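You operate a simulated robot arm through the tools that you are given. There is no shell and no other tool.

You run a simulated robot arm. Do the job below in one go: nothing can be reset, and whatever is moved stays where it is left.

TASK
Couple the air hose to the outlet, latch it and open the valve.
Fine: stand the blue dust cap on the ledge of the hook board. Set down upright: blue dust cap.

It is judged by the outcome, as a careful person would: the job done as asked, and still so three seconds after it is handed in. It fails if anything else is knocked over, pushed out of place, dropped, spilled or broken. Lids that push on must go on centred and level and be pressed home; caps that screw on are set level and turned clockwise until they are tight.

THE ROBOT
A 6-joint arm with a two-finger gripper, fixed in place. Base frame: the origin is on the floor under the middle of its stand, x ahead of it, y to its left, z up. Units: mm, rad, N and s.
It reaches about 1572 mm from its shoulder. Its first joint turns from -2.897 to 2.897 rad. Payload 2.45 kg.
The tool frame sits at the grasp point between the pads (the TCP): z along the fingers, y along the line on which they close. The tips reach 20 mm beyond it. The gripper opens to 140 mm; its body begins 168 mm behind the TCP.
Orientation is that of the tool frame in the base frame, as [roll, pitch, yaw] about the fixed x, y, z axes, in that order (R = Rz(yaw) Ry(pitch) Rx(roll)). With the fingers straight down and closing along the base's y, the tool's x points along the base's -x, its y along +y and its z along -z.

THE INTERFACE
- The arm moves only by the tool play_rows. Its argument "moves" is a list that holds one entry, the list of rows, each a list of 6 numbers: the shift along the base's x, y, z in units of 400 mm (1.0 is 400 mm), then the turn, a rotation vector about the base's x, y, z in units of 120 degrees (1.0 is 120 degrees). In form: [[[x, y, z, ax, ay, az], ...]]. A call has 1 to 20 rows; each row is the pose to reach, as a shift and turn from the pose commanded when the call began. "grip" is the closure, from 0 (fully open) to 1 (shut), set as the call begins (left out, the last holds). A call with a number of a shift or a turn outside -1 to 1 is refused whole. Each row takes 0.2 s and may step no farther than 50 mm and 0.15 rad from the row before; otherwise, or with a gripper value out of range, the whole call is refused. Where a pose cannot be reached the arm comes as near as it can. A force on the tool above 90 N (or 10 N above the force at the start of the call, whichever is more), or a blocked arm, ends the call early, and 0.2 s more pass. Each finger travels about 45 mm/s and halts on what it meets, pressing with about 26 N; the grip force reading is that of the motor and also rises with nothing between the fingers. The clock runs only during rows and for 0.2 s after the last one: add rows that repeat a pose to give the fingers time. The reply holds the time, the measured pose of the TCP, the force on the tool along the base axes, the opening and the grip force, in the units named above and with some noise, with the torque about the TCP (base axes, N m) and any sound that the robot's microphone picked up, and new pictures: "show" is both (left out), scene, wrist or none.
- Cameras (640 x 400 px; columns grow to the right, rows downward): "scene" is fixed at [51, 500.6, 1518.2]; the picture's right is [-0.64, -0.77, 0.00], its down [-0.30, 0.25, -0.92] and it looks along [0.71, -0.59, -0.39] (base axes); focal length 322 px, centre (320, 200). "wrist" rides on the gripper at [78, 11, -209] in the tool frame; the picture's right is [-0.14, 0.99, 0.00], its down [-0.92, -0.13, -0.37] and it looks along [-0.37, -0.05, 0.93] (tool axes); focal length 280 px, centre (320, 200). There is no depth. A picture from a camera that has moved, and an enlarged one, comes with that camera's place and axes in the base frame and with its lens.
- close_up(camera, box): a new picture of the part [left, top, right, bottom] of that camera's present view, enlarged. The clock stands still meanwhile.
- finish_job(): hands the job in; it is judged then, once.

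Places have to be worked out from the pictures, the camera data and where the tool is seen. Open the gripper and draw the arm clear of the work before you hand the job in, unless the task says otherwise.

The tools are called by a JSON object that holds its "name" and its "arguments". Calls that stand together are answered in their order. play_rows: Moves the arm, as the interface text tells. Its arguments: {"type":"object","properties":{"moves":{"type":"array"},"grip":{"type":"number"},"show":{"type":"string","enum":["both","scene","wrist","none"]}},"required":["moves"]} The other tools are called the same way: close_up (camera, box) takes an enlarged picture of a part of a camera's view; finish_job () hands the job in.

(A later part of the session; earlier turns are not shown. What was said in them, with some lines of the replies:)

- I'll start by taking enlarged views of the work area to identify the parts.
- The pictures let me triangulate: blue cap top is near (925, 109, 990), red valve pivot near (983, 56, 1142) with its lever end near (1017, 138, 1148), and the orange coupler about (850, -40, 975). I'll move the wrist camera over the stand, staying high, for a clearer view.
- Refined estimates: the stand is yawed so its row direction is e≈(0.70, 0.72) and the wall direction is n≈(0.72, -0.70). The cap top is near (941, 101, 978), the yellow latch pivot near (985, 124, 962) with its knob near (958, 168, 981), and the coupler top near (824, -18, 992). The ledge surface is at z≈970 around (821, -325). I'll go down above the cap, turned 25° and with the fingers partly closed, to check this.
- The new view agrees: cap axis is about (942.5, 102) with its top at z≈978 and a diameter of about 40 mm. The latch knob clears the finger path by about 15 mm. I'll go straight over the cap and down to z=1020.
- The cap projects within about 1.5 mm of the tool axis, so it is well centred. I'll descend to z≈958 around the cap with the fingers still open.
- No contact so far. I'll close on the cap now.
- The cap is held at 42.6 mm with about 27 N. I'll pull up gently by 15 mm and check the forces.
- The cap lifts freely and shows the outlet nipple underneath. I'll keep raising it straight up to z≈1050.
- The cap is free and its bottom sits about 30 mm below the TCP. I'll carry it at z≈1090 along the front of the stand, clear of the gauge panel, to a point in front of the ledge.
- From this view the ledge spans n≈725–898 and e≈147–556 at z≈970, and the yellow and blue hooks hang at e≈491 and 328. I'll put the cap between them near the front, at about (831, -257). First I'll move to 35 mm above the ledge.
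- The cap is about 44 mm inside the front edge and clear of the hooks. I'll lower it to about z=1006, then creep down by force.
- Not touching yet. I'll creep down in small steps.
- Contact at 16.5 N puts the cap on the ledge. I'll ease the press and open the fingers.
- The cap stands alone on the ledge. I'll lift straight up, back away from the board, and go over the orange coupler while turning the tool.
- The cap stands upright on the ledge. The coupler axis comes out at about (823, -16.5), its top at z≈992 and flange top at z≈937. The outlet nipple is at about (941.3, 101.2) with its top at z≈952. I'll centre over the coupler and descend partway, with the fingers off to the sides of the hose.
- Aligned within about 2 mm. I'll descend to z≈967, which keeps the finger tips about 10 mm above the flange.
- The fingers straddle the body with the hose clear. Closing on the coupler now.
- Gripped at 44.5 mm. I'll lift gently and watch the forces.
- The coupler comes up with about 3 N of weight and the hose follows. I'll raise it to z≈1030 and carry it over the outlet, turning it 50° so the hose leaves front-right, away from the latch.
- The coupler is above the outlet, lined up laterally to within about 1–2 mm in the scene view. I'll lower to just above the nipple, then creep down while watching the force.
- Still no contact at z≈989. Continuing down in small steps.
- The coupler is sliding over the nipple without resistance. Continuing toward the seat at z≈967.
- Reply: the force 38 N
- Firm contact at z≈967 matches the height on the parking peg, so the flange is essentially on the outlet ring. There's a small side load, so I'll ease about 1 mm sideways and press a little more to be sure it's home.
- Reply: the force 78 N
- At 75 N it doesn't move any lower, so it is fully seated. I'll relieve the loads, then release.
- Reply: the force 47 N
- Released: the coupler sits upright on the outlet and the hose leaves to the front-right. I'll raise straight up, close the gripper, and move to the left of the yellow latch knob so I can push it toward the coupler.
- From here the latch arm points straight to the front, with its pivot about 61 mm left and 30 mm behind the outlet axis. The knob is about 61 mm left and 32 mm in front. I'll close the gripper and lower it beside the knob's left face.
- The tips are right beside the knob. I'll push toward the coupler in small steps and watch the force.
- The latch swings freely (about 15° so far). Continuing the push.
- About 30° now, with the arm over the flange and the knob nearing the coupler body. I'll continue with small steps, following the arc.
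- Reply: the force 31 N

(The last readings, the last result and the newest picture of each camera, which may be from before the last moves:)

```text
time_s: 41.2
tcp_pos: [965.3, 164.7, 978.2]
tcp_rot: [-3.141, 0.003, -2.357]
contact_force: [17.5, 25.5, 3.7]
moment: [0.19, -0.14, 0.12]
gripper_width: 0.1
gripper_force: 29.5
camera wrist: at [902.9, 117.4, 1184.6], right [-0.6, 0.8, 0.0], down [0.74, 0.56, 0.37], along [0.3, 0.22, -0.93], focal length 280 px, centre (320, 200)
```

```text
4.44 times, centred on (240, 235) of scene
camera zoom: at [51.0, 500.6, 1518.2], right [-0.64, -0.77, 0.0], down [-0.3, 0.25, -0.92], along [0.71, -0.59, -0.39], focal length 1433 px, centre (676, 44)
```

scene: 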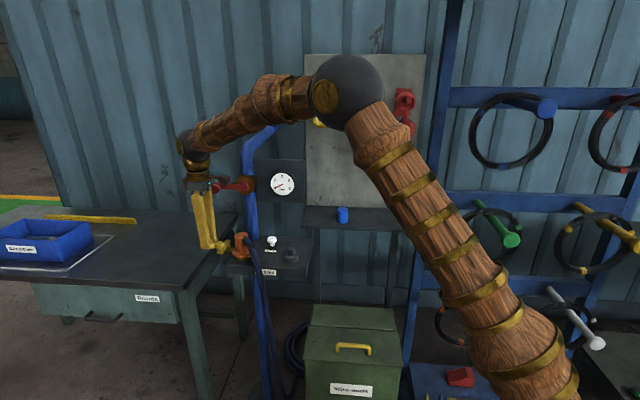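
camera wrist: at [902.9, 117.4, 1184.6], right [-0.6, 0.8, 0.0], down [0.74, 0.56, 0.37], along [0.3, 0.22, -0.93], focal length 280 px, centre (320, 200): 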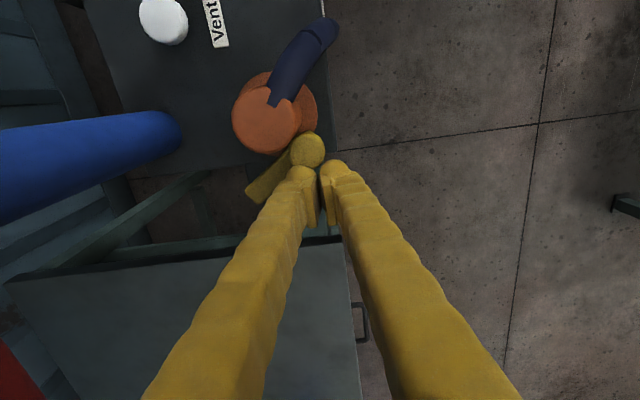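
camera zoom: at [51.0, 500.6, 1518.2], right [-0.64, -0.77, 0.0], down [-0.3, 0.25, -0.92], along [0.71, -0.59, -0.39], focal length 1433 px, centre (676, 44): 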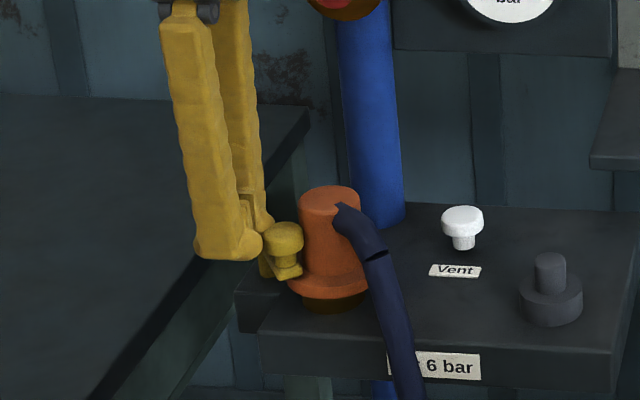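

The latch arm now lies over the flange and the knob is stopped against the coupler body, at about 31 N. I'll push slightly further to be sure it's at its stop.

{"name": "play_rows", "arguments": {"moves": [[[-0.002, -0.003, 0, 0, 0, 0], [-0.003, -0.005, 0, 0, 0, 0], [-0.003, -0.005, 0, 0, 0, 0]]], "grip": 1, "show": "wrist"}}

{"name": "close_up", "arguments": {"camera": "wrist", "box": [180, 40, 440, 260]}}

```text
time_s: 42.0
tcp_pos: [965.9, 163.7, 976.9]
tcp_rot: [-3.14, 0.004, -2.356]
contact_force: [56.6, 63.2, 7.2]
moment: [0.89, -0.27, 0.63]
gripper_width: 0.1
gripper_force: 29.3
camera wrist: at [902.2, 116.6, 1184.5], right [-0.6, 0.8, 0.0], down [0.74, 0.56, 0.37], along [0.3, 0.22, -0.93], focal length 280 px, centre (320, 200)
```

wrist: 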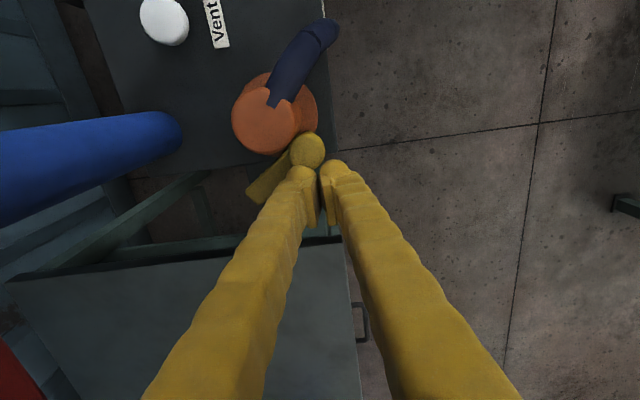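

```text
1.82 times, centred on (310, 150) of wrist
camera zoom: at [902.2, 116.6, 1184.5], right [-0.6, 0.8, 0.0], down [0.74, 0.56, 0.37], along [0.3, 0.22, -0.93], focal length 510 px, centre (338, 291)
```

zoom: 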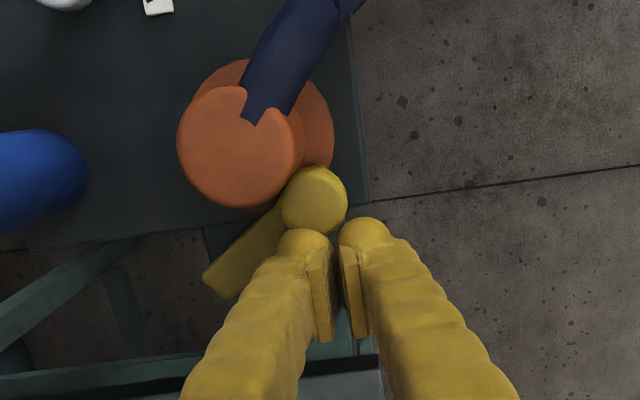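

At 85 N it doesn't move, so the latch is at its stop. I'll back off to the left and then go up.

{"name": "play_rows", "arguments": {"moves": [[[0.02, 0.02, 0, 0, 0, 0], [0.06, 0.06, 0, 0, 0, 0], [0.09, 0.09, 0, 0, 0, 0], [0.09, 0.09, 0.1, 0, 0, 0], [0.09, 0.09, 0.2, 0, 0, 0], [0.09, 0.09, 0.3, 0, 0, 0], [0.09, 0.09, 0.3, 0, 0, 0]]], "grip": 1}}

{"name": "close_up", "arguments": {"camera": "scene", "box": [190, 190, 290, 280]}}

{"name": "close_up", "arguments": {"camera": "scene", "box": [195, 130, 315, 220]}}

{"name": "close_up", "arguments": {"camera": "wrist", "box": [180, 0, 400, 200]}}

```text
time_s: 43.6
tcp_pos: [999.7, 197.1, 1097.0]
tcp_rot: [-3.14, 0.001, -2.356]
contact_force: [0.2, 0.1, 0.1]
moment: [0.0, 0.03, 0.01]
gripper_width: 0.0
gripper_force: 29.4
camera wrist: at [937.6, 150.6, 1304.0], right [-0.6, 0.8, 0.0], down [0.74, 0.56, 0.37], along [0.29, 0.22, -0.93], focal length 280 px, centre (320, 200)
```

scene: 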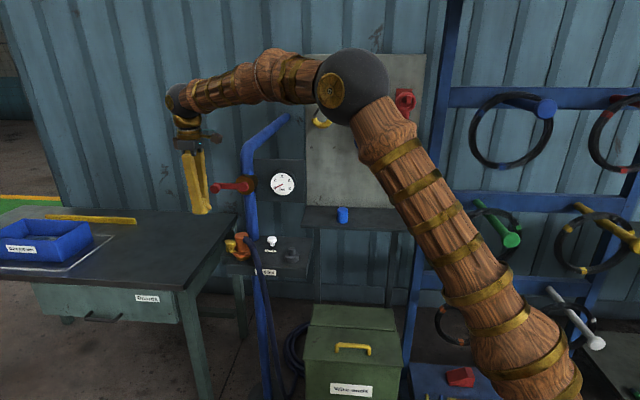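
wrist: 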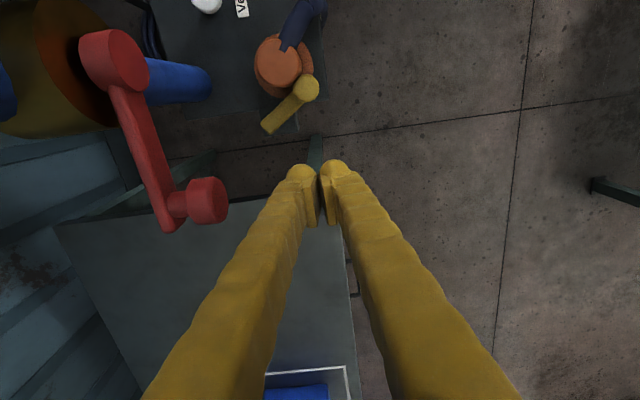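

```text
4.44 times, centred on (240, 235) of scene
camera zoom: at [51.0, 500.6, 1518.2], right [-0.64, -0.77, 0.0], down [-0.3, 0.25, -0.92], along [0.71, -0.59, -0.39], focal length 1433 px, centre (676, 44)
```

zoom: 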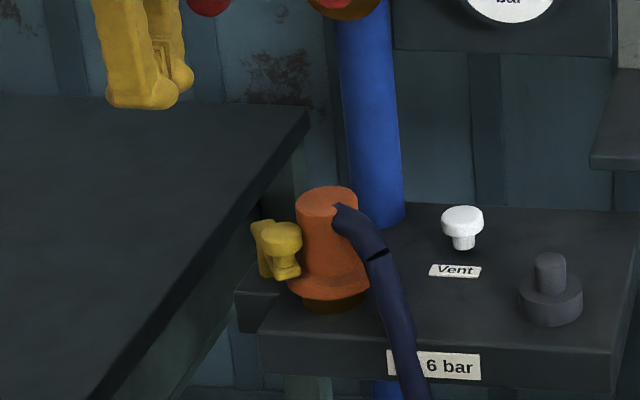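

```text
4.44 times, centred on (255, 175) of scene
camera zoom: at [51.0, 500.6, 1518.2], right [-0.64, -0.77, 0.0], down [-0.3, 0.25, -0.92], along [0.71, -0.59, -0.39], focal length 1433 px, centre (609, 311)
```

zoom: 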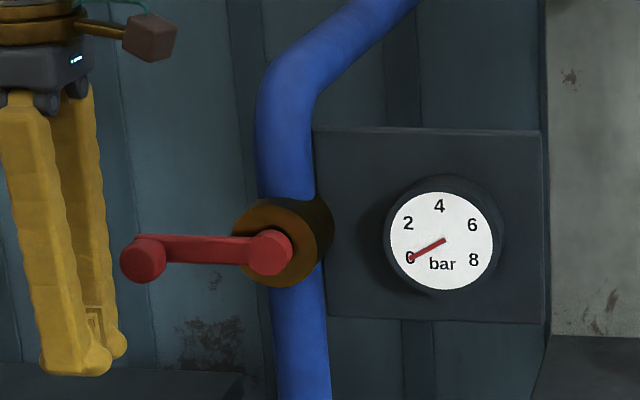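

```text
2.00 times, centred on (290, 100) of wrist
camera zoom: at [937.6, 150.6, 1304.0], right [-0.6, 0.8, 0.0], down [0.74, 0.56, 0.37], along [0.29, 0.22, -0.93], focal length 561 px, centre (380, 400)
```

zoom: 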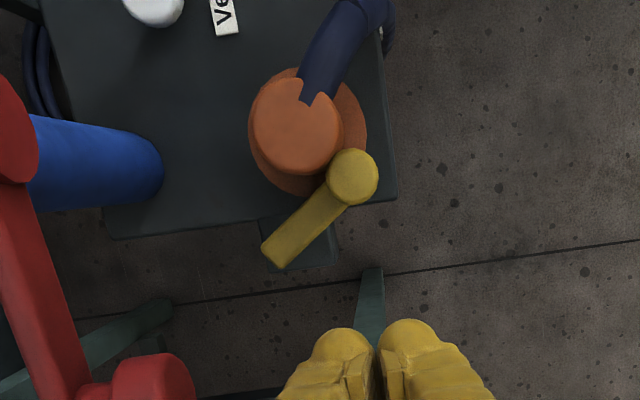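

The latch stays closed by itself, with its arm over the flange and the knob against the body. Next is the red valve: its lever points left from a hub near (994, 51, 1138), and its knob is near (1032, 132, 1141). I'll back off to open space and turn the tool horizontal, pointing at the wall, so the closed fingers can push the lever knob cleanly.

{"name": "play_rows", "arguments": {"moves": [[[-0.05, 0.03, 0.065, 0, 0, 0], [-0.1, 0.06, 0.13, 0, 0, 0], [-0.15, 0.09, 0.195, 0, 0, 0], [-0.2035, 0.1233, 0.2575, 0, 0, 0], [-0.2035, 0.1233, 0.2575, -0.048, -0.048, 0], [-0.2035, 0.1233, 0.2575, -0.096, -0.096, 0], [-0.2035, 0.1233, 0.2575, -0.144, -0.144, 0], [-0.2035, 0.1233, 0.2575, -0.192, -0.192, 0], [-0.2035, 0.1233, 0.2575, -0.24, -0.24, 0], [-0.2035, 0.1233, 0.2575, -0.24, -0.24, 0]]], "grip": 1}}

```text
time_s: 45.8
tcp_pos: [917.7, 245.9, 1200.3]
tcp_rot: [-2.43, 0.0, -2.356]
contact_force: [-0.5, 0.0, 0.4]
moment: [-0.01, 0.01, -0.03]
gripper_width: 0.0
gripper_force: 29.3
camera wrist: at [761.0, 294.3, 1349.5], right [-0.43, 0.63, -0.65], down [0.55, 0.75, 0.36], along [0.72, -0.2, -0.67], focal length 280 px, centre (320, 200)
```

scene: 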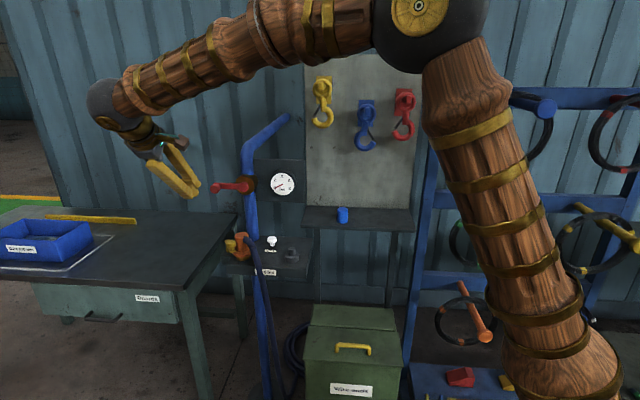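
wrist: 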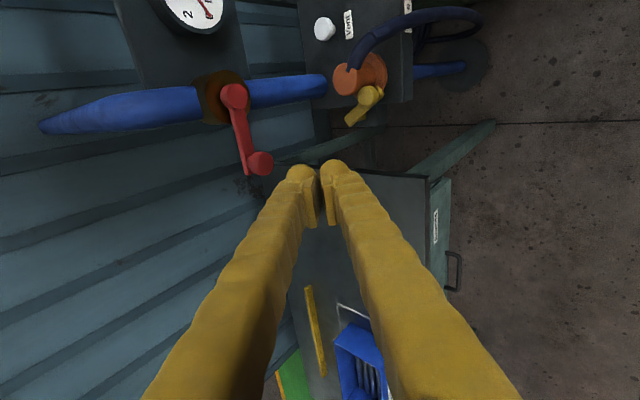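

The tilt works and the scene is clear. I'll complete the rotation to horizontal.

{"name": "play_rows", "arguments": {"moves": [[[0, 0, 0, -0.0484, -0.0484, 0], [0, 0, 0, -0.0968, -0.0968, 0], [0, 0, 0, -0.1452, -0.1452, 0], [0, 0, 0, -0.1936, -0.1936, 0], [0, 0, 0, -0.242, -0.242, 0], [0, 0, 0, -0.2903, -0.2903, 0], [0, 0, 0, -0.2903, -0.2903, 0]]], "grip": 1}}

{"name": "close_up", "arguments": {"camera": "wrist", "box": [160, 20, 460, 260]}}

{"name": "close_up", "arguments": {"camera": "scene", "box": [120, 110, 320, 270]}}

```text
time_s: 47.4
tcp_pos: [918.6, 247.5, 1197.9]
tcp_rot: [-1.569, 0.001, -2.355]
contact_force: [-0.5, -0.1, -0.3]
moment: [0.0, -0.03, 0.02]
gripper_width: 0.0
gripper_force: 30.0
camera wrist: at [715.2, 339.6, 1186.8], right [0.1, 0.1, -0.99], down [0.39, 0.91, 0.13], along [0.92, -0.4, 0.05], focal length 280 px, centre (320, 200)
```

scene: 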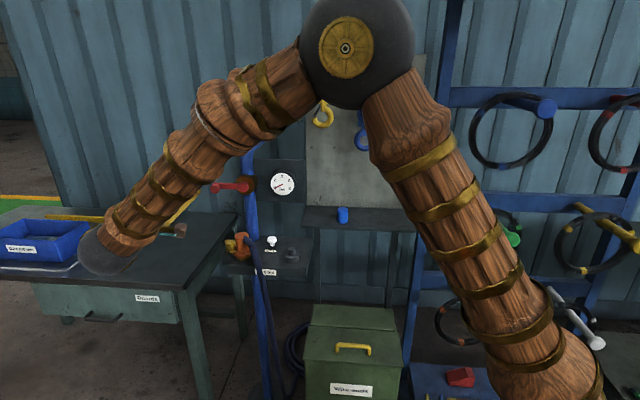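
wrist: 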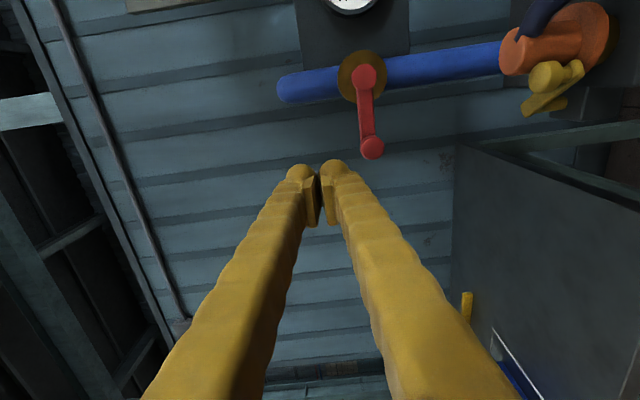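

```text
1.67 times, centred on (310, 140) of wrist
camera zoom: at [715.2, 339.6, 1186.8], right [0.1, 0.1, -0.99], down [0.39, 0.91, 0.13], along [0.92, -0.4, 0.05], focal length 467 px, centre (337, 300)
```

zoom: 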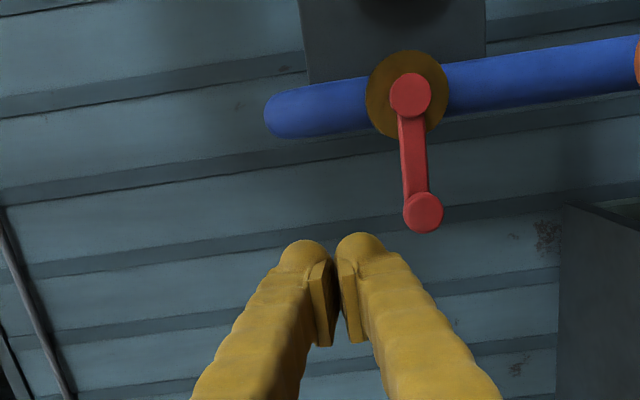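

```text
2.50 times, centred on (220, 190) of scene
camera zoom: at [51.0, 500.6, 1518.2], right [-0.64, -0.77, 0.0], down [-0.3, 0.25, -0.92], along [0.71, -0.59, -0.39], focal length 806 px, centre (570, 225)
```

zoom: 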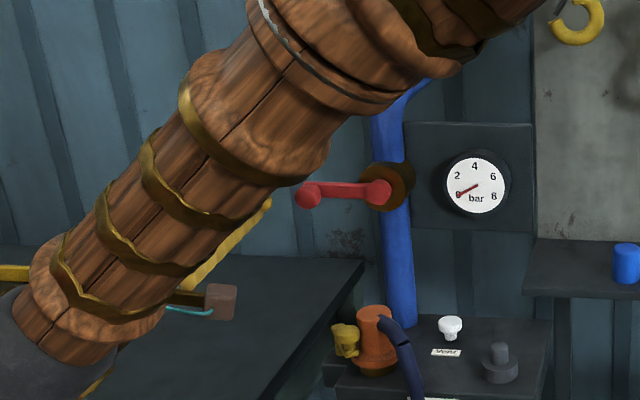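

The tool now points straight at the wall with the lever in view. The lever knob is near e≈87, z≈1131–1141 relative to the outlet row. I'll advance the closed fingers over the top of the knob, staying above it.

{"name": "play_rows", "arguments": {"moves": [[[0.066, -0.066, 0, 0, 0, 0], [0.132, -0.132, 0, 0, 0, 0], [0.198, -0.198, 0, 0, 0, 0], [0.255, -0.255, 0, 0, 0, 0], [0.255, -0.255, 0, 0, 0, 0]]], "grip": 1}}

{"name": "close_up", "arguments": {"camera": "wrist", "box": [220, 40, 520, 260]}}

{"name": "close_up", "arguments": {"camera": "scene", "box": [180, 120, 320, 230]}}

```text
time_s: 48.6
tcp_pos: [1020.3, 145.0, 1200.6]
tcp_rot: [-1.572, -0.001, -2.357]
contact_force: [-0.2, -1.4, -0.5]
moment: [0.0, 0.0, 0.0]
gripper_width: 0.0
gripper_force: 29.0
camera wrist: at [817.0, 237.5, 1188.6], right [0.1, 0.1, -0.99], down [0.39, 0.91, 0.13], along [0.92, -0.4, 0.05], focal length 280 px, centre (320, 200)
```

scene: 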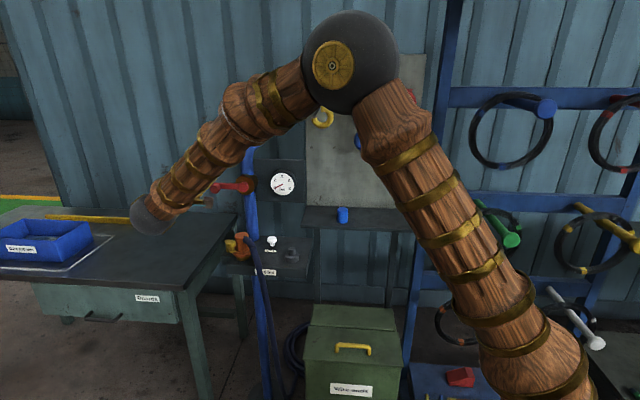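
wrist: 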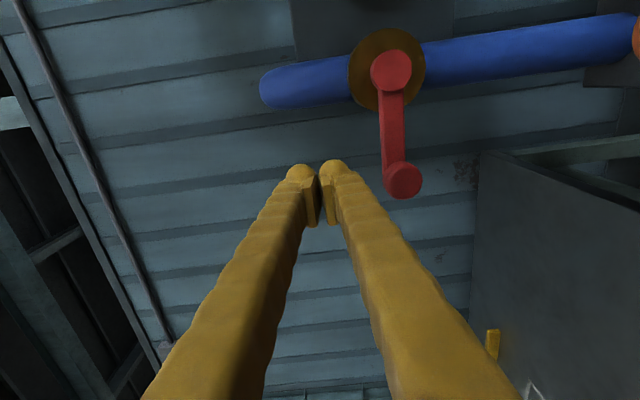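

```text
1.82 times, centred on (370, 150) of wrist
camera zoom: at [817.0, 237.5, 1188.6], right [0.1, 0.1, -0.99], down [0.39, 0.91, 0.13], along [0.92, -0.4, 0.05], focal length 510 px, centre (229, 291)
```

zoom: 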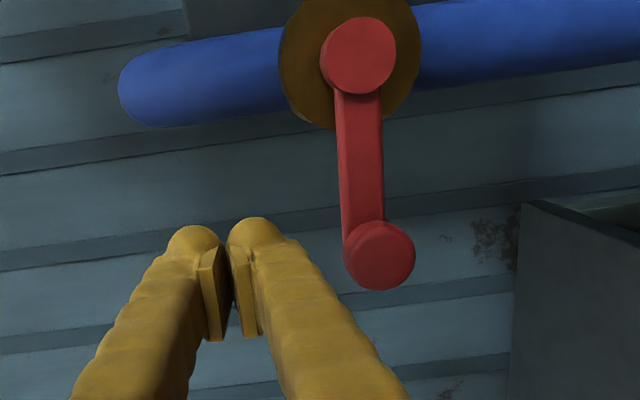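

```text
3.64 times, centred on (250, 175) of scene
camera zoom: at [51.0, 500.6, 1518.2], right [-0.64, -0.77, 0.0], down [-0.3, 0.25, -0.92], along [0.71, -0.59, -0.39], focal length 1173 px, centre (574, 291)
```

zoom: 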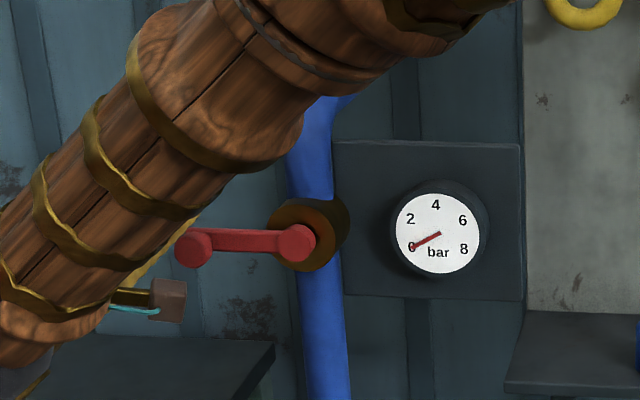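

Triangulating from two horizontal views, the knob's front face is near e=90, n=40, z≈1130 with a radius of about 16.5 mm, and the hub is near e=4, z≈1128. I'll advance 15 mm, shift slightly outward, and lower to just above the knob.

{"name": "play_rows", "arguments": {"moves": [[[0.025, -0.002, 0, 0, 0, 0], [0.0495, -0.0035, 0, 0, 0, 0], [0.0495, -0.0035, -0.026, 0, 0, 0], [0.0495, -0.0035, -0.0525, 0, 0, 0], [0.0495, -0.0035, -0.0525, 0, 0, 0]]], "grip": 1, "show": "wrist"}}

{"name": "close_up", "arguments": {"camera": "wrist", "box": [220, 40, 460, 240]}}

```text
time_s: 49.8
tcp_pos: [1041.0, 143.9, 1179.4]
tcp_rot: [-1.57, 0.001, -2.356]
contact_force: [0.3, -0.8, 1.2]
moment: [-0.03, 0.02, 0.01]
gripper_width: 0.0
gripper_force: 29.8
camera wrist: at [837.7, 236.2, 1166.3], right [0.1, 0.1, -0.99], down [0.39, 0.91, 0.13], along [0.92, -0.4, 0.05], focal length 280 px, centre (320, 200)
```

wrist: 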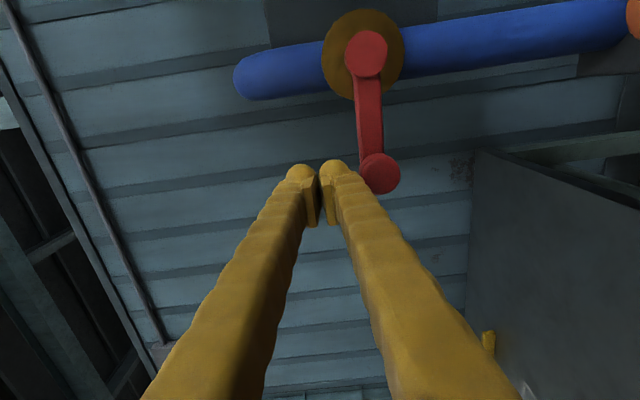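

```text
2.00 times, centred on (340, 140) of wrist
camera zoom: at [837.7, 236.2, 1166.3], right [0.1, 0.1, -0.99], down [0.39, 0.91, 0.13], along [0.92, -0.4, 0.05], focal length 561 px, centre (280, 320)
```

zoom: 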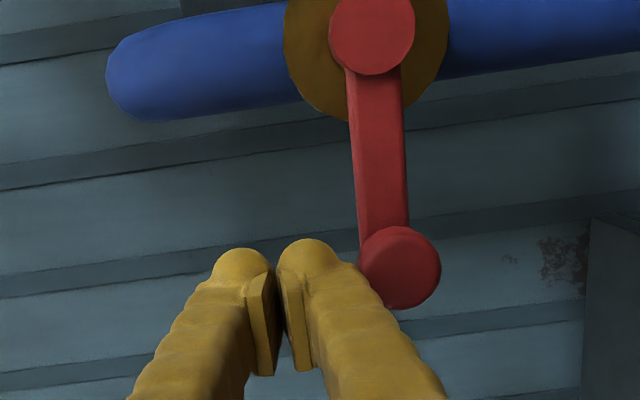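

The lower finger is just above the knob. I'll push down gently to see if the lever moves this way.

{"name": "play_rows", "arguments": {"moves": [[[0, 0, -0.015, 0, 0, 0], [0.001, 0.001, -0.03, 0, 0, 0], [0.002, 0.002, -0.045, 0, 0, 0], [0.003, 0.003, -0.0575, 0, 0, 0]]], "grip": 1, "show": "wrist"}}

{"name": "close_up", "arguments": {"camera": "wrist", "box": [220, 0, 460, 240]}}

```text
time_s: 50.8
tcp_pos: [1040.3, 144.3, 1170.5]
tcp_rot: [-1.558, 0.011, -2.356]
contact_force: [-8.3, 1.8, 26.2]
moment: [-0.4, 0.22, -0.12]
gripper_width: 0.1
gripper_force: 29.4
stopped in row 4: the force on the tool passed its limit at 96 N (the readings are from after the stop); the commanded pose is now the measured one
camera wrist: at [838.4, 237.0, 1153.7], right [0.11, 0.1, -0.99], down [0.39, 0.91, 0.13], along [0.91, -0.4, 0.07], focal length 280 px, centre (320, 200)
```

wrist: 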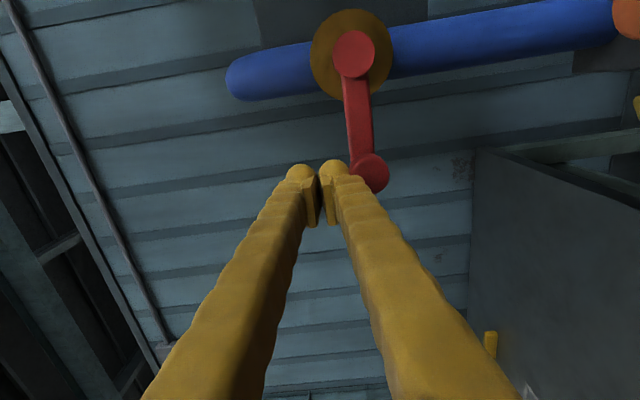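

```text
1.67 times, centred on (340, 120) of wrist
camera zoom: at [838.4, 237.0, 1153.7], right [0.11, 0.1, -0.99], down [0.39, 0.91, 0.13], along [0.91, -0.4, 0.07], focal length 467 px, centre (287, 333)
```

zoom: 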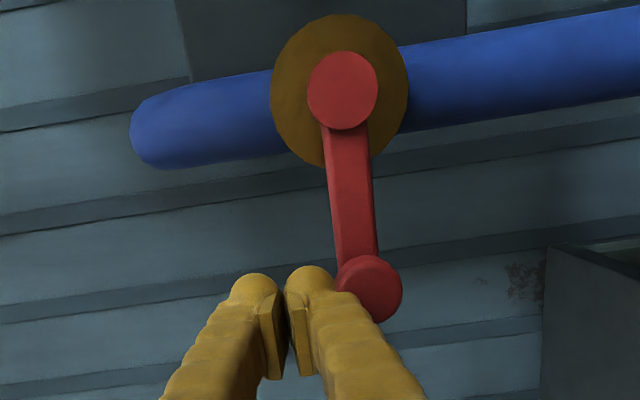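

The lever didn't move down and blocked at the force limit, so that side is its closed stop and it must open upward. I'll unload, back away from the knob, drop below it and come in underneath.

{"name": "play_rows", "arguments": {"moves": [[[0, 0, 0.025, 0.0006, 0.008, 0], [-0.055, 0.055, 0.025, 0.0006, 0.008, 0], [-0.115, 0.115, 0.025, 0.0006, 0.008, 0], [-0.115, 0.115, -0.07, 0.0006, 0.008, 0], [-0.115, 0.115, -0.16, 0.0006, 0.008, 0], [-0.115, 0.115, -0.231, 0.0006, 0.008, 0], [-0.115, 0.115, -0.231, 0.0006, 0.008, 0]]], "grip": 1}}

{"name": "close_up", "arguments": {"camera": "wrist", "box": [140, 0, 460, 240]}}

{"name": "close_up", "arguments": {"camera": "scene", "box": [180, 140, 320, 280]}}

```text
time_s: 52.4
tcp_pos: [995.8, 190.1, 1074.4]
tcp_rot: [-1.572, -0.002, -2.355]
contact_force: [-0.7, 0.8, 0.0]
moment: [-0.01, -0.04, 0.01]
gripper_width: 0.0
gripper_force: 29.2
camera wrist: at [793.6, 283.1, 1062.7], right [0.09, 0.1, -0.99], down [0.39, 0.91, 0.13], along [0.92, -0.4, 0.05], focal length 280 px, centre (320, 200)
```

scene: 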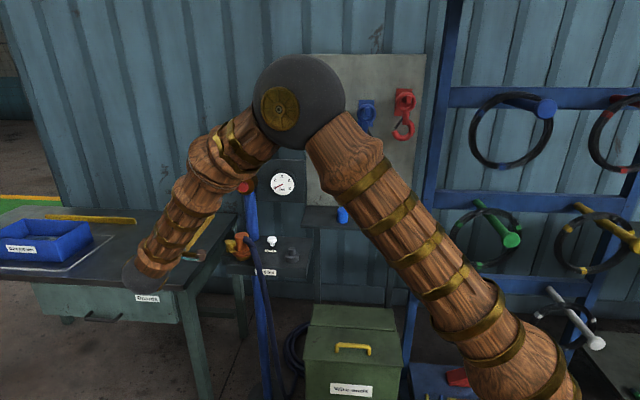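
wrist: 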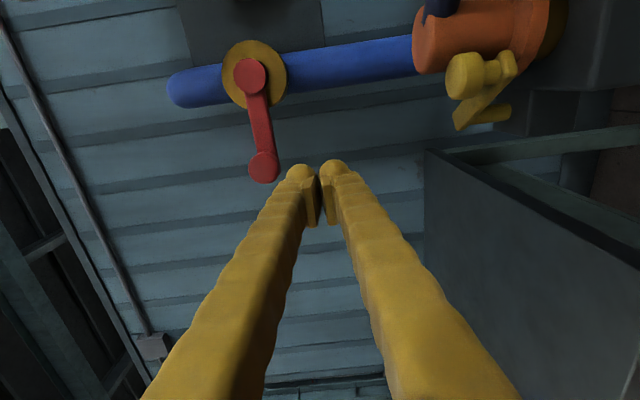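

```text
1.67 times, centred on (300, 120) of wrist
camera zoom: at [793.6, 283.1, 1062.7], right [0.09, 0.1, -0.99], down [0.39, 0.91, 0.13], along [0.92, -0.4, 0.05], focal length 467 px, centre (353, 333)
```

zoom: 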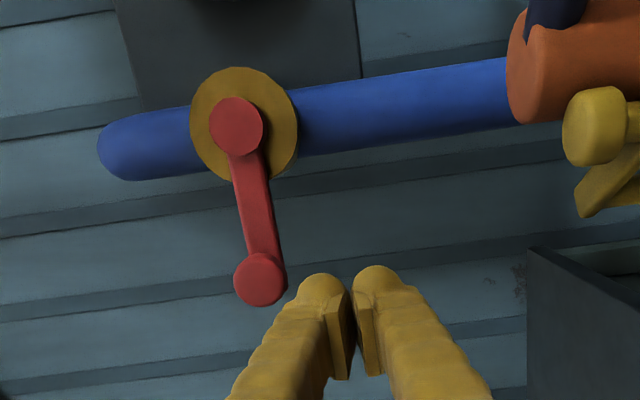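

```text
2.86 times, centred on (250, 210) of scene
camera zoom: at [51.0, 500.6, 1518.2], right [-0.64, -0.77, 0.0], down [-0.3, 0.25, -0.92], along [0.71, -0.59, -0.39], focal length 921 px, centre (520, 171)
```

zoom: 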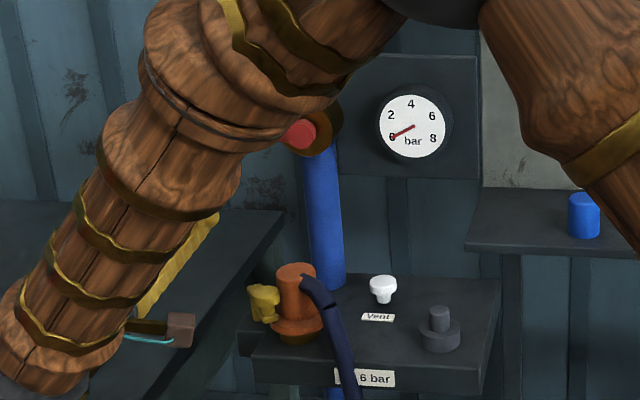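

The fingers are now below the knob level and clear of the coupler. I'll advance under the knob.

{"name": "play_rows", "arguments": {"moves": [[[0.04, -0.04, 0, 0, 0, 0], [0.08, -0.08, 0, 0, 0, 0], [0.115, -0.115, 0, 0, 0, 0], [0.115, -0.115, 0, 0, 0, 0]]], "grip": 1, "show": "wrist"}}

{"name": "close_up", "arguments": {"camera": "wrist", "box": [140, 0, 460, 240]}}

```text
time_s: 53.4
tcp_pos: [1041.7, 144.3, 1074.6]
tcp_rot: [-1.574, -0.003, -2.356]
contact_force: [1.1, 0.2, 0.7]
moment: [0.0, 0.02, 0.01]
gripper_width: 0.0
gripper_force: 29.5
camera wrist: at [839.5, 237.9, 1063.4], right [0.09, 0.1, -0.99], down [0.39, 0.91, 0.13], along [0.92, -0.4, 0.05], focal length 280 px, centre (320, 200)
```

wrist: 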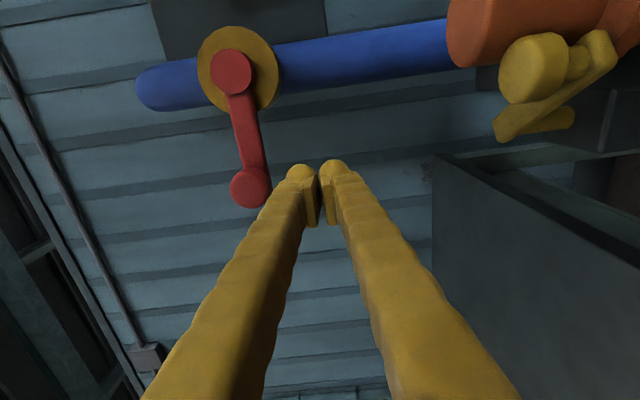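

```text
1.67 times, centred on (300, 120) of wrist
camera zoom: at [839.5, 237.9, 1063.4], right [0.09, 0.1, -0.99], down [0.39, 0.91, 0.13], along [0.92, -0.4, 0.05], focal length 467 px, centre (353, 333)
```

zoom: 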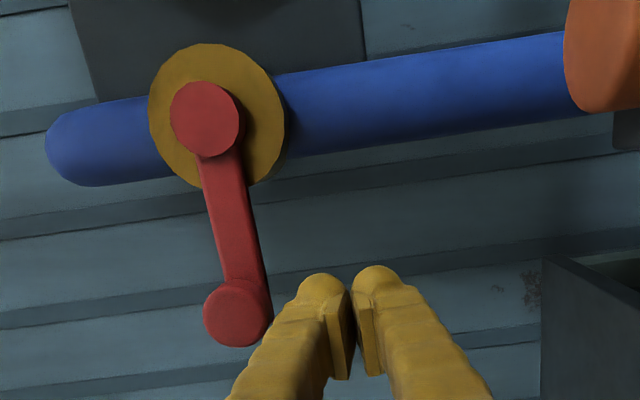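

The rod is under the knob with about 10 mm of gap. Pushing up in small steps.

{"name": "play_rows", "arguments": {"moves": [[[0, 0, 0.02, 0, 0, 0], [0, 0, 0.04, 0, 0, 0], [-0.001, -0.001, 0.06, 0, 0, 0], [-0.001, -0.001, 0.085, 0, 0, 0], [-0.002, -0.002, 0.11, 0, 0, 0]]], "grip": 1, "show": "wrist"}}

{"name": "close_up", "arguments": {"camera": "wrist", "box": [140, 0, 460, 240]}}

```text
time_s: 54.6
tcp_pos: [1040.6, 142.8, 1118.5]
tcp_rot: [-1.574, -0.005, -2.357]
contact_force: [-0.4, -0.8, -0.1]
moment: [0.0, -0.02, 0.01]
gripper_width: 0.0
gripper_force: 29.3
camera wrist: at [838.2, 235.3, 1107.1], right [0.09, 0.1, -0.99], down [0.39, 0.91, 0.13], along [0.92, -0.4, 0.05], focal length 280 px, centre (320, 200)
```

wrist: 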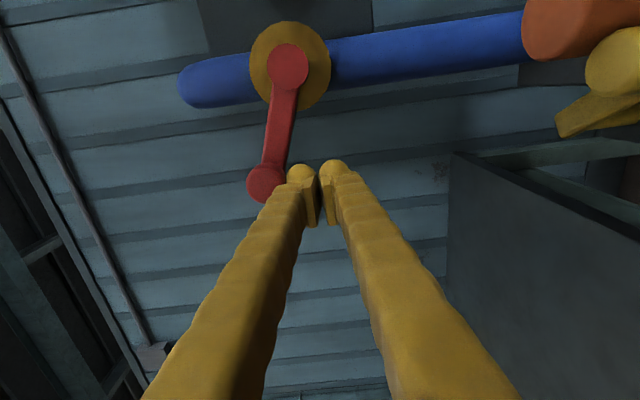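

```text
1.67 times, centred on (300, 120) of wrist
camera zoom: at [838.2, 235.3, 1107.1], right [0.09, 0.1, -0.99], down [0.39, 0.91, 0.13], along [0.92, -0.4, 0.05], focal length 467 px, centre (353, 333)
```

zoom: 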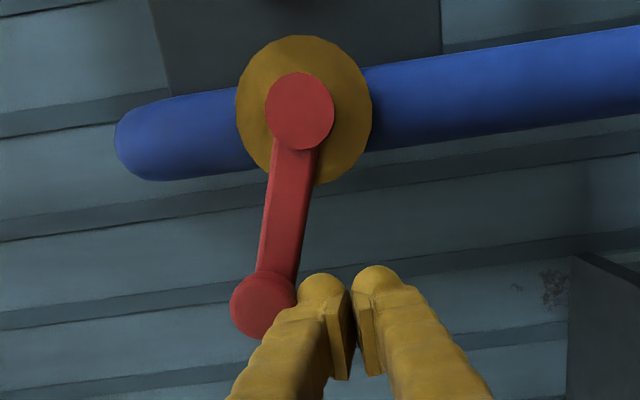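

The lever rises freely, so up is the opening direction. I'll follow its arc upward.

{"name": "play_rows", "arguments": {"moves": [[[-0.0018, -0.0018, 0.02, 0, 0, 0], [-0.0044, -0.0044, 0.04, 0, 0, 0], [-0.009, -0.009, 0.059, 0, 0, 0], [-0.0141, -0.0141, 0.0775, 0, 0, 0], [-0.021, -0.021, 0.095, 0, 0, 0], [-0.0283, -0.0283, 0.1125, 0, 0, 0], [-0.0366, -0.0366, 0.1275, 0, 0, 0], [-0.046, -0.046, 0.1425, 0, 0, 0]]], "grip": 1, "show": "both"}}

{"name": "close_up", "arguments": {"camera": "wrist", "box": [140, 0, 460, 240]}}

```text
time_s: 56.4
tcp_pos: [1021.0, 125.2, 1174.9]
tcp_rot: [-1.573, -0.004, -2.357]
contact_force: [0.0, -0.4, 0.2]
moment: [-0.01, -0.02, 0.0]
gripper_width: 0.0
gripper_force: 29.3
camera wrist: at [819.1, 218.3, 1163.4], right [0.09, 0.1, -0.99], down [0.39, 0.91, 0.13], along [0.92, -0.4, 0.05], focal length 280 px, centre (320, 200)
```

scene: 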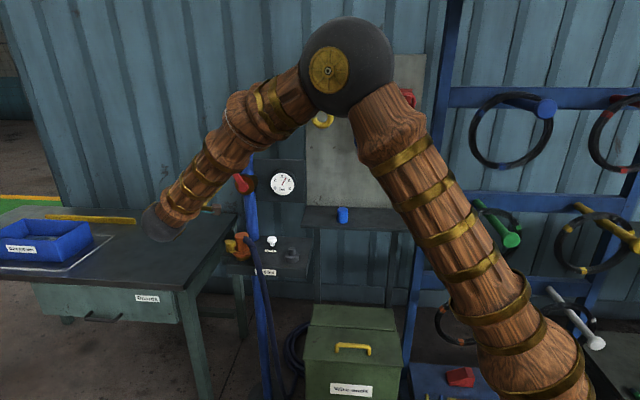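
wrist: 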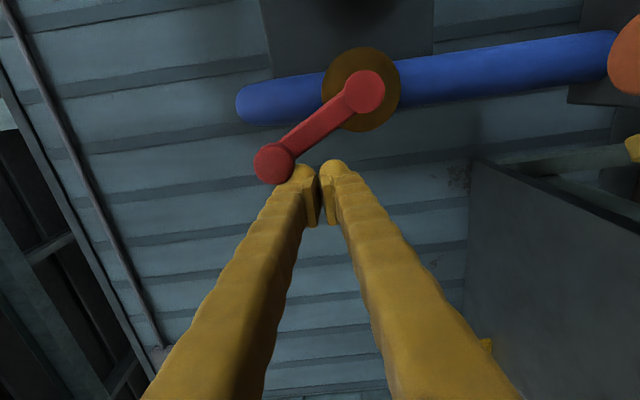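

```text
1.67 times, centred on (300, 120) of wrist
camera zoom: at [819.1, 218.3, 1163.4], right [0.09, 0.1, -0.99], down [0.39, 0.91, 0.13], along [0.92, -0.4, 0.05], focal length 467 px, centre (353, 333)
```

zoom: 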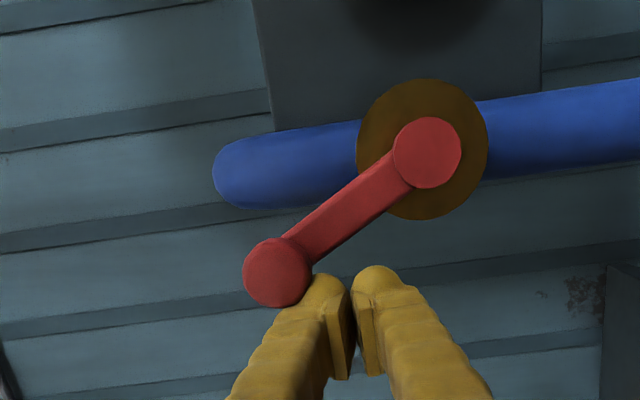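

About 58° now and the gauge needle is moving. Continuing along the arc toward vertical.

{"name": "play_rows", "arguments": {"moves": [[[-0.0099, -0.0099, 0.0135, 0, 0, 0], [-0.0207, -0.0207, 0.0253, 0, 0, 0], [-0.0322, -0.0322, 0.0358, 0, 0, 0], [-0.044, -0.044, 0.0445, 0, 0, 0], [-0.0562, -0.0562, 0.052, 0, 0, 0], [-0.0626, -0.0626, 0.055, 0, 0, 0]]], "grip": 1, "show": "both"}}

{"name": "close_up", "arguments": {"camera": "wrist", "box": [140, 0, 460, 240]}}

{"name": "close_up", "arguments": {"camera": "scene", "box": [230, 150, 320, 220]}}

```text
time_s: 57.8
tcp_pos: [997.0, 99.5, 1196.3]
tcp_rot: [-1.575, -0.004, -2.357]
contact_force: [0.2, -0.2, 0.1]
moment: [-0.02, 0.0, 0.0]
gripper_width: 0.2
gripper_force: 29.8
camera wrist: at [794.3, 192.6, 1184.8], right [0.09, 0.1, -0.99], down [0.39, 0.91, 0.13], along [0.92, -0.4, 0.05], focal length 280 px, centre (320, 200)
```

scene: 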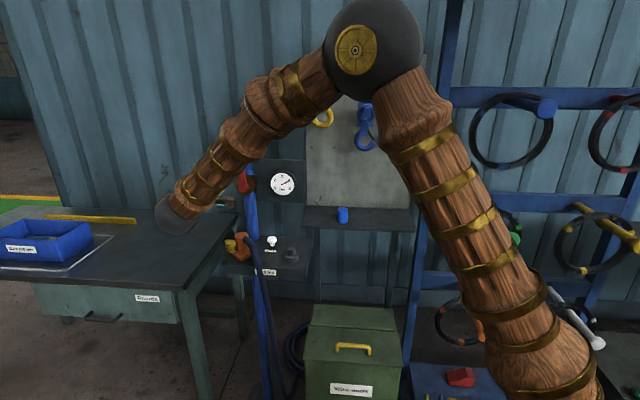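
wrist: 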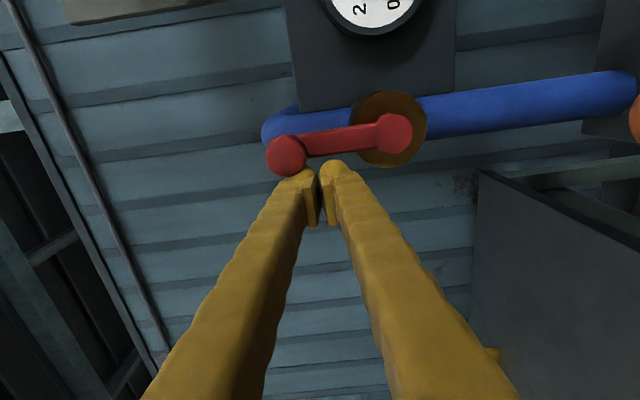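

```text
1.67 times, centred on (300, 120) of wrist
camera zoom: at [794.3, 192.6, 1184.8], right [0.09, 0.1, -0.99], down [0.39, 0.91, 0.13], along [0.92, -0.4, 0.05], focal length 467 px, centre (353, 333)
```

zoom: 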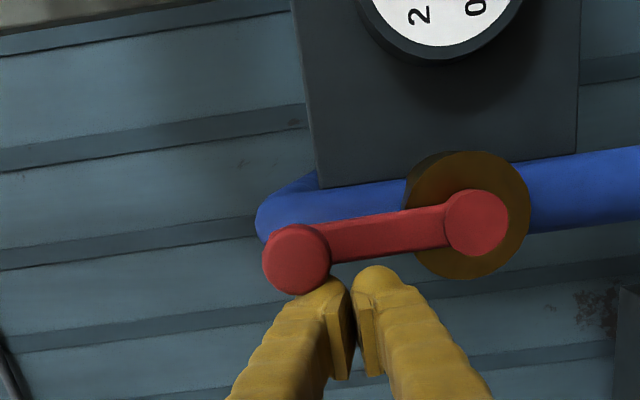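

```text
5.71 times, centred on (275, 185) of scene
camera zoom: at [51.0, 500.6, 1518.2], right [-0.64, -0.77, 0.0], down [-0.3, 0.25, -0.92], along [0.71, -0.59, -0.39], focal length 1843 px, centre (577, 286)
```

zoom: 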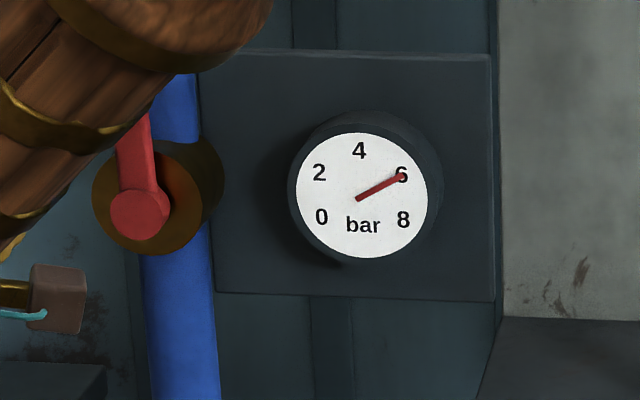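

The gauge reads 6 bar and the lever is nearly parallel to the pipe (about 87°). I'll nudge it a little more to its stop.

{"name": "play_rows", "arguments": {"moves": [[[-0.005, -0.005, 0.0025, 0, 0, 0], [-0.01, -0.01, 0.004, 0, 0, 0], [-0.0135, -0.0135, 0.004, 0, 0, 0]]], "grip": 1, "show": "wrist"}}

{"name": "close_up", "arguments": {"camera": "wrist", "box": [140, 0, 460, 240]}}

```text
time_s: 58.6
tcp_pos: [993.6, 97.7, 1195.1]
tcp_rot: [-1.575, -0.006, -2.348]
contact_force: [49.3, 39.4, -15.5]
moment: [-0.32, 0.35, 0.97]
gripper_width: 0.1
gripper_force: 29.5
camera wrist: at [790.0, 189.5, 1185.3], right [0.09, 0.1, -0.99], down [0.39, 0.91, 0.12], along [0.92, -0.39, 0.05], focal length 280 px, centre (320, 200)
```

wrist: 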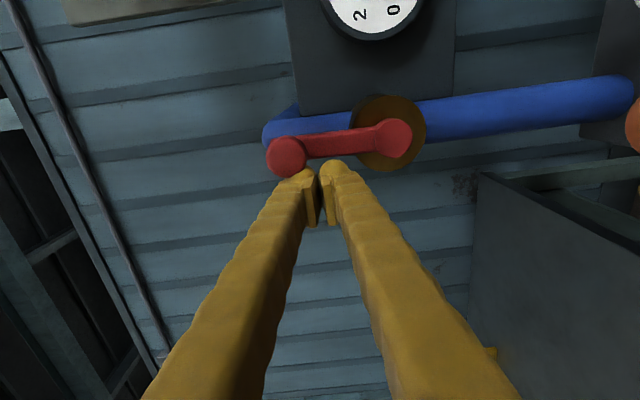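

```text
1.67 times, centred on (300, 120) of wrist
camera zoom: at [790.0, 189.5, 1185.3], right [0.09, 0.1, -0.99], down [0.39, 0.91, 0.12], along [0.92, -0.39, 0.05], focal length 467 px, centre (353, 333)
```

zoom: 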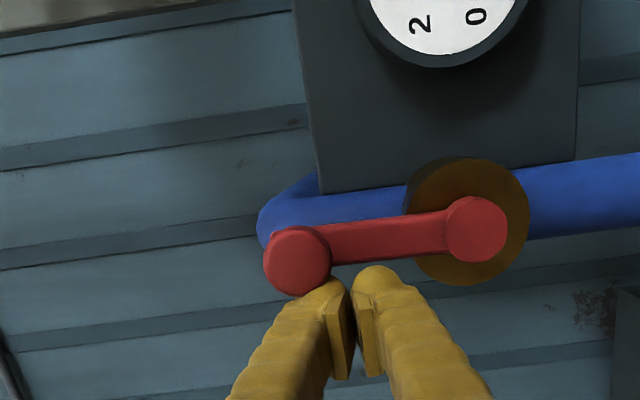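

The lever is at its stop (about 63 N) and fully open. I'll ease off, retreat straight back from the stand, and open the gripper.

{"name": "play_rows", "arguments": {"moves": [[[0.012, 0.012, -0.004, 0, 0, 0], [0.03, 0.03, -0.004, 0, 0, 0], [-0.04, 0.1, -0.004, 0, 0, 0], [-0.11, 0.17, -0.004, 0, 0, 0], [-0.18, 0.24, -0.004, 0, 0, 0], [-0.25, 0.31, -0.004, 0, 0, 0], [-0.32, 0.38, 0.0, 0, 0, 0], [-0.32, 0.38, 0.0, 0, 0, 0]]], "grip": 1, "show": "both"}}

```text
time_s: 60.4
tcp_pos: [862.5, 247.2, 1198.5]
tcp_rot: [-1.574, -0.004, -2.357]
contact_force: [-0.3, 0.0, -0.3]
moment: [0.01, 0.02, -0.01]
gripper_width: 0.0
gripper_force: 30.0
camera wrist: at [659.2, 339.6, 1186.9], right [0.09, 0.1, -0.99], down [0.39, 0.91, 0.13], along [0.92, -0.4, 0.05], focal length 280 px, centre (320, 200)
```

scene: 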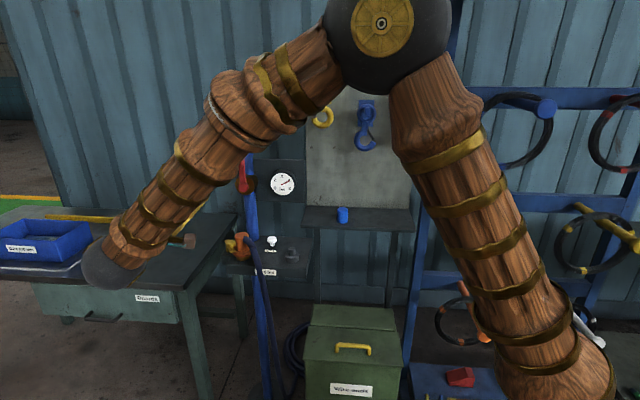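
wrist: 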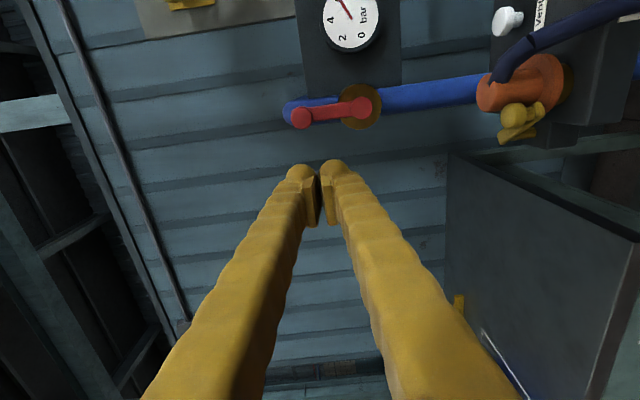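

The valve is open and everything looks in place. I'll raise the arm, turn the tool back down and open the gripper in free space, then inspect the result.

{"name": "play_rows", "arguments": {"moves": [[[-0.03, 0.03, 0.03, 0.048, 0.048, 0], [-0.06, 0.06, 0.06, 0.096, 0.096, 0], [-0.09, 0.09, 0.09, 0.144, 0.144, 0], [-0.12, 0.12, 0.12, 0.192, 0.192, 0], [-0.15, 0.13, 0.15, 0.24, 0.24, 0], [-0.18, 0.13, 0.18, 0.288, 0.288, 0], [-0.21, 0.13, 0.21, 0.336, 0.336, 0], [-0.24, 0.13, 0.24, 0.384, 0.384, 0], [-0.27, 0.13, 0.25, 0.432, 0.432, 0], [-0.3, 0.13, 0.25, 0.48, 0.48, 0], [-0.33, 0.13, 0.25, 0.53, 0.53, 0], [-0.33, 0.13, 0.25, 0.53, 0.53, 0], [-0.33, 0.13, 0.25, 0.53, 0.53, 0]]], "grip": 0.2, "show": "both"}}

{"name": "close_up", "arguments": {"camera": "scene", "box": [205, 140, 315, 290]}}

{"name": "close_up", "arguments": {"camera": "scene", "box": [290, 40, 440, 240]}}

```text
time_s: 63.2
tcp_pos: [731.8, 299.6, 1300.4]
tcp_rot: [3.14, 0.0, -2.352]
contact_force: [0.3, 0.9, 0.2]
moment: [0.0, 0.0, 0.0]
gripper_width: 112.3
gripper_force: 0.1
camera wrist: at [669.3, 251.7, 1506.7], right [-0.61, 0.8, 0.0], down [0.74, 0.56, 0.37], along [0.29, 0.22, -0.93], focal length 280 px, centre (320, 200)
```

scene: 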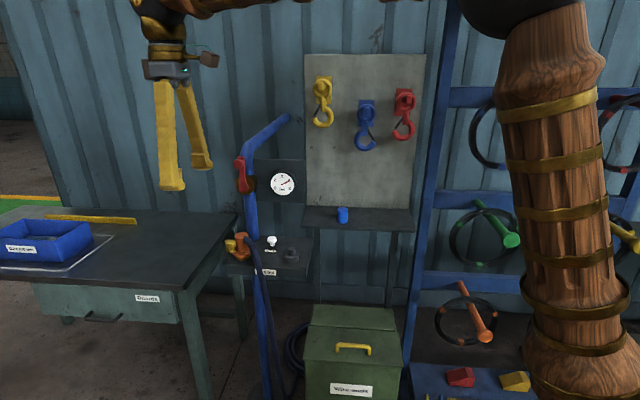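
wrist: 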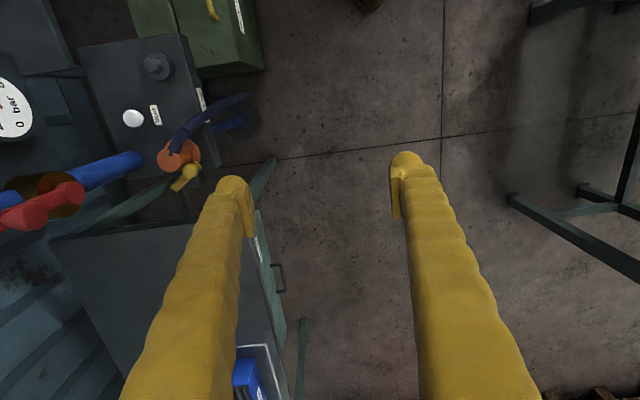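

```text
2.67 times, centred on (260, 215) of scene
camera zoom: at [51.0, 500.6, 1518.2], right [-0.64, -0.77, 0.0], down [-0.3, 0.25, -0.92], along [0.71, -0.59, -0.39], focal length 860 px, centre (480, 160)
```

zoom: 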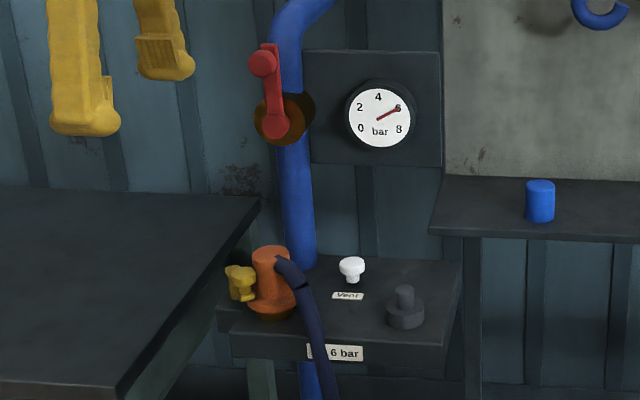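

```text
2.00 times, centred on (365, 140) of scene
camera zoom: at [51.0, 500.6, 1518.2], right [-0.64, -0.77, 0.0], down [-0.3, 0.25, -0.92], along [0.71, -0.59, -0.39], focal length 645 px, centre (230, 320)
```

zoom: 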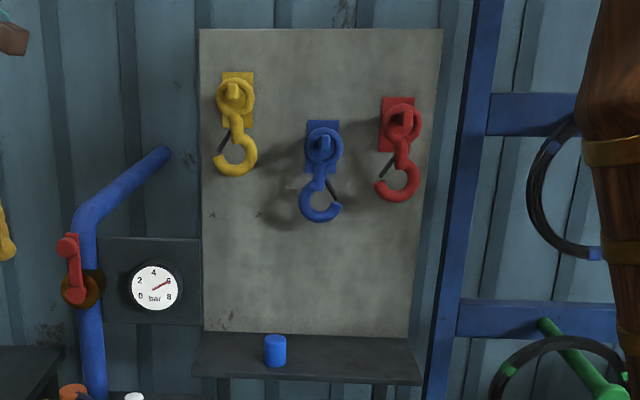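

{"name": "close_up", "arguments": {"camera": "scene", "box": [215, 220, 285, 275]}}

{"name": "close_up", "arguments": {"camera": "wrist", "box": [80, 80, 260, 220]}}

```text
7.27 times, centred on (250, 248) of scene
camera zoom: at [51.0, 500.6, 1518.2], right [-0.64, -0.77, 0.0], down [-0.3, 0.25, -0.92], along [0.71, -0.59, -0.39], focal length 2346 px, centre (829, -146)
```

zoom: 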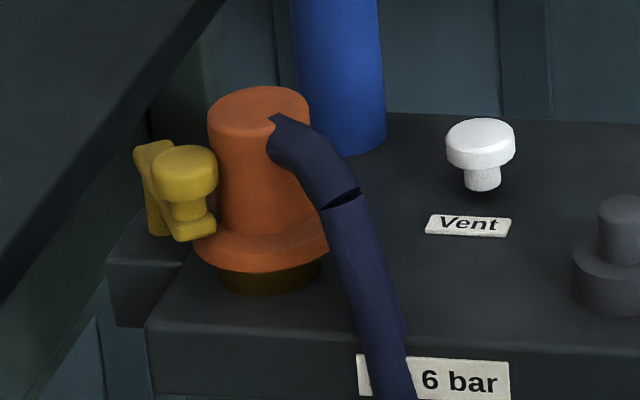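

```text
2.86 times, centred on (170, 150) of wrist
camera zoom: at [669.3, 251.7, 1506.7], right [-0.61, 0.8, 0.0], down [0.74, 0.56, 0.37], along [0.29, 0.22, -0.93], focal length 801 px, centre (749, 343)
```

zoom: 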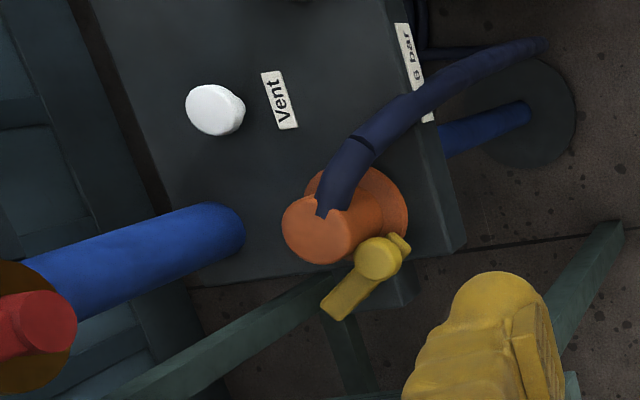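

The coupler is seated on the outlet with the latch arm over its flange. The valve lever is fully up and the gauge reads 6 bar. The blue cap stands upright on the ledge, and the gripper is open with the arm well clear, so I'm handing in the job.

{"name": "finish_job", "arguments": {}}

```text
The job is handed in.
```

The air hose is coupled to the outlet, latched, and the valve is open. The gauge reads 6 bar.

- **Coupling:** the orange coupler is seated upright on the outlet. It did not go any lower when pressed with about 75 N.
- **Hose:** I turned the coupler about 50° so the hose leaves to the front-right, away from the latch.
- **Latch:** the yellow arm lies over the coupler flange with its knob stopped against the coupler body. It stayed there after I let go.
- **Valve:** the red lever opens upward and is now at its stop, in line with the pipe. I first tried pushing it down; it blocked at the force limit and did not move.
- **Dust cap:** the blue cap stands upright near the front of the hook board ledge, between the yellow and blue hooks.

Nothing else looked moved in the final pictures. The gripper is open and the arm is clear of the work.
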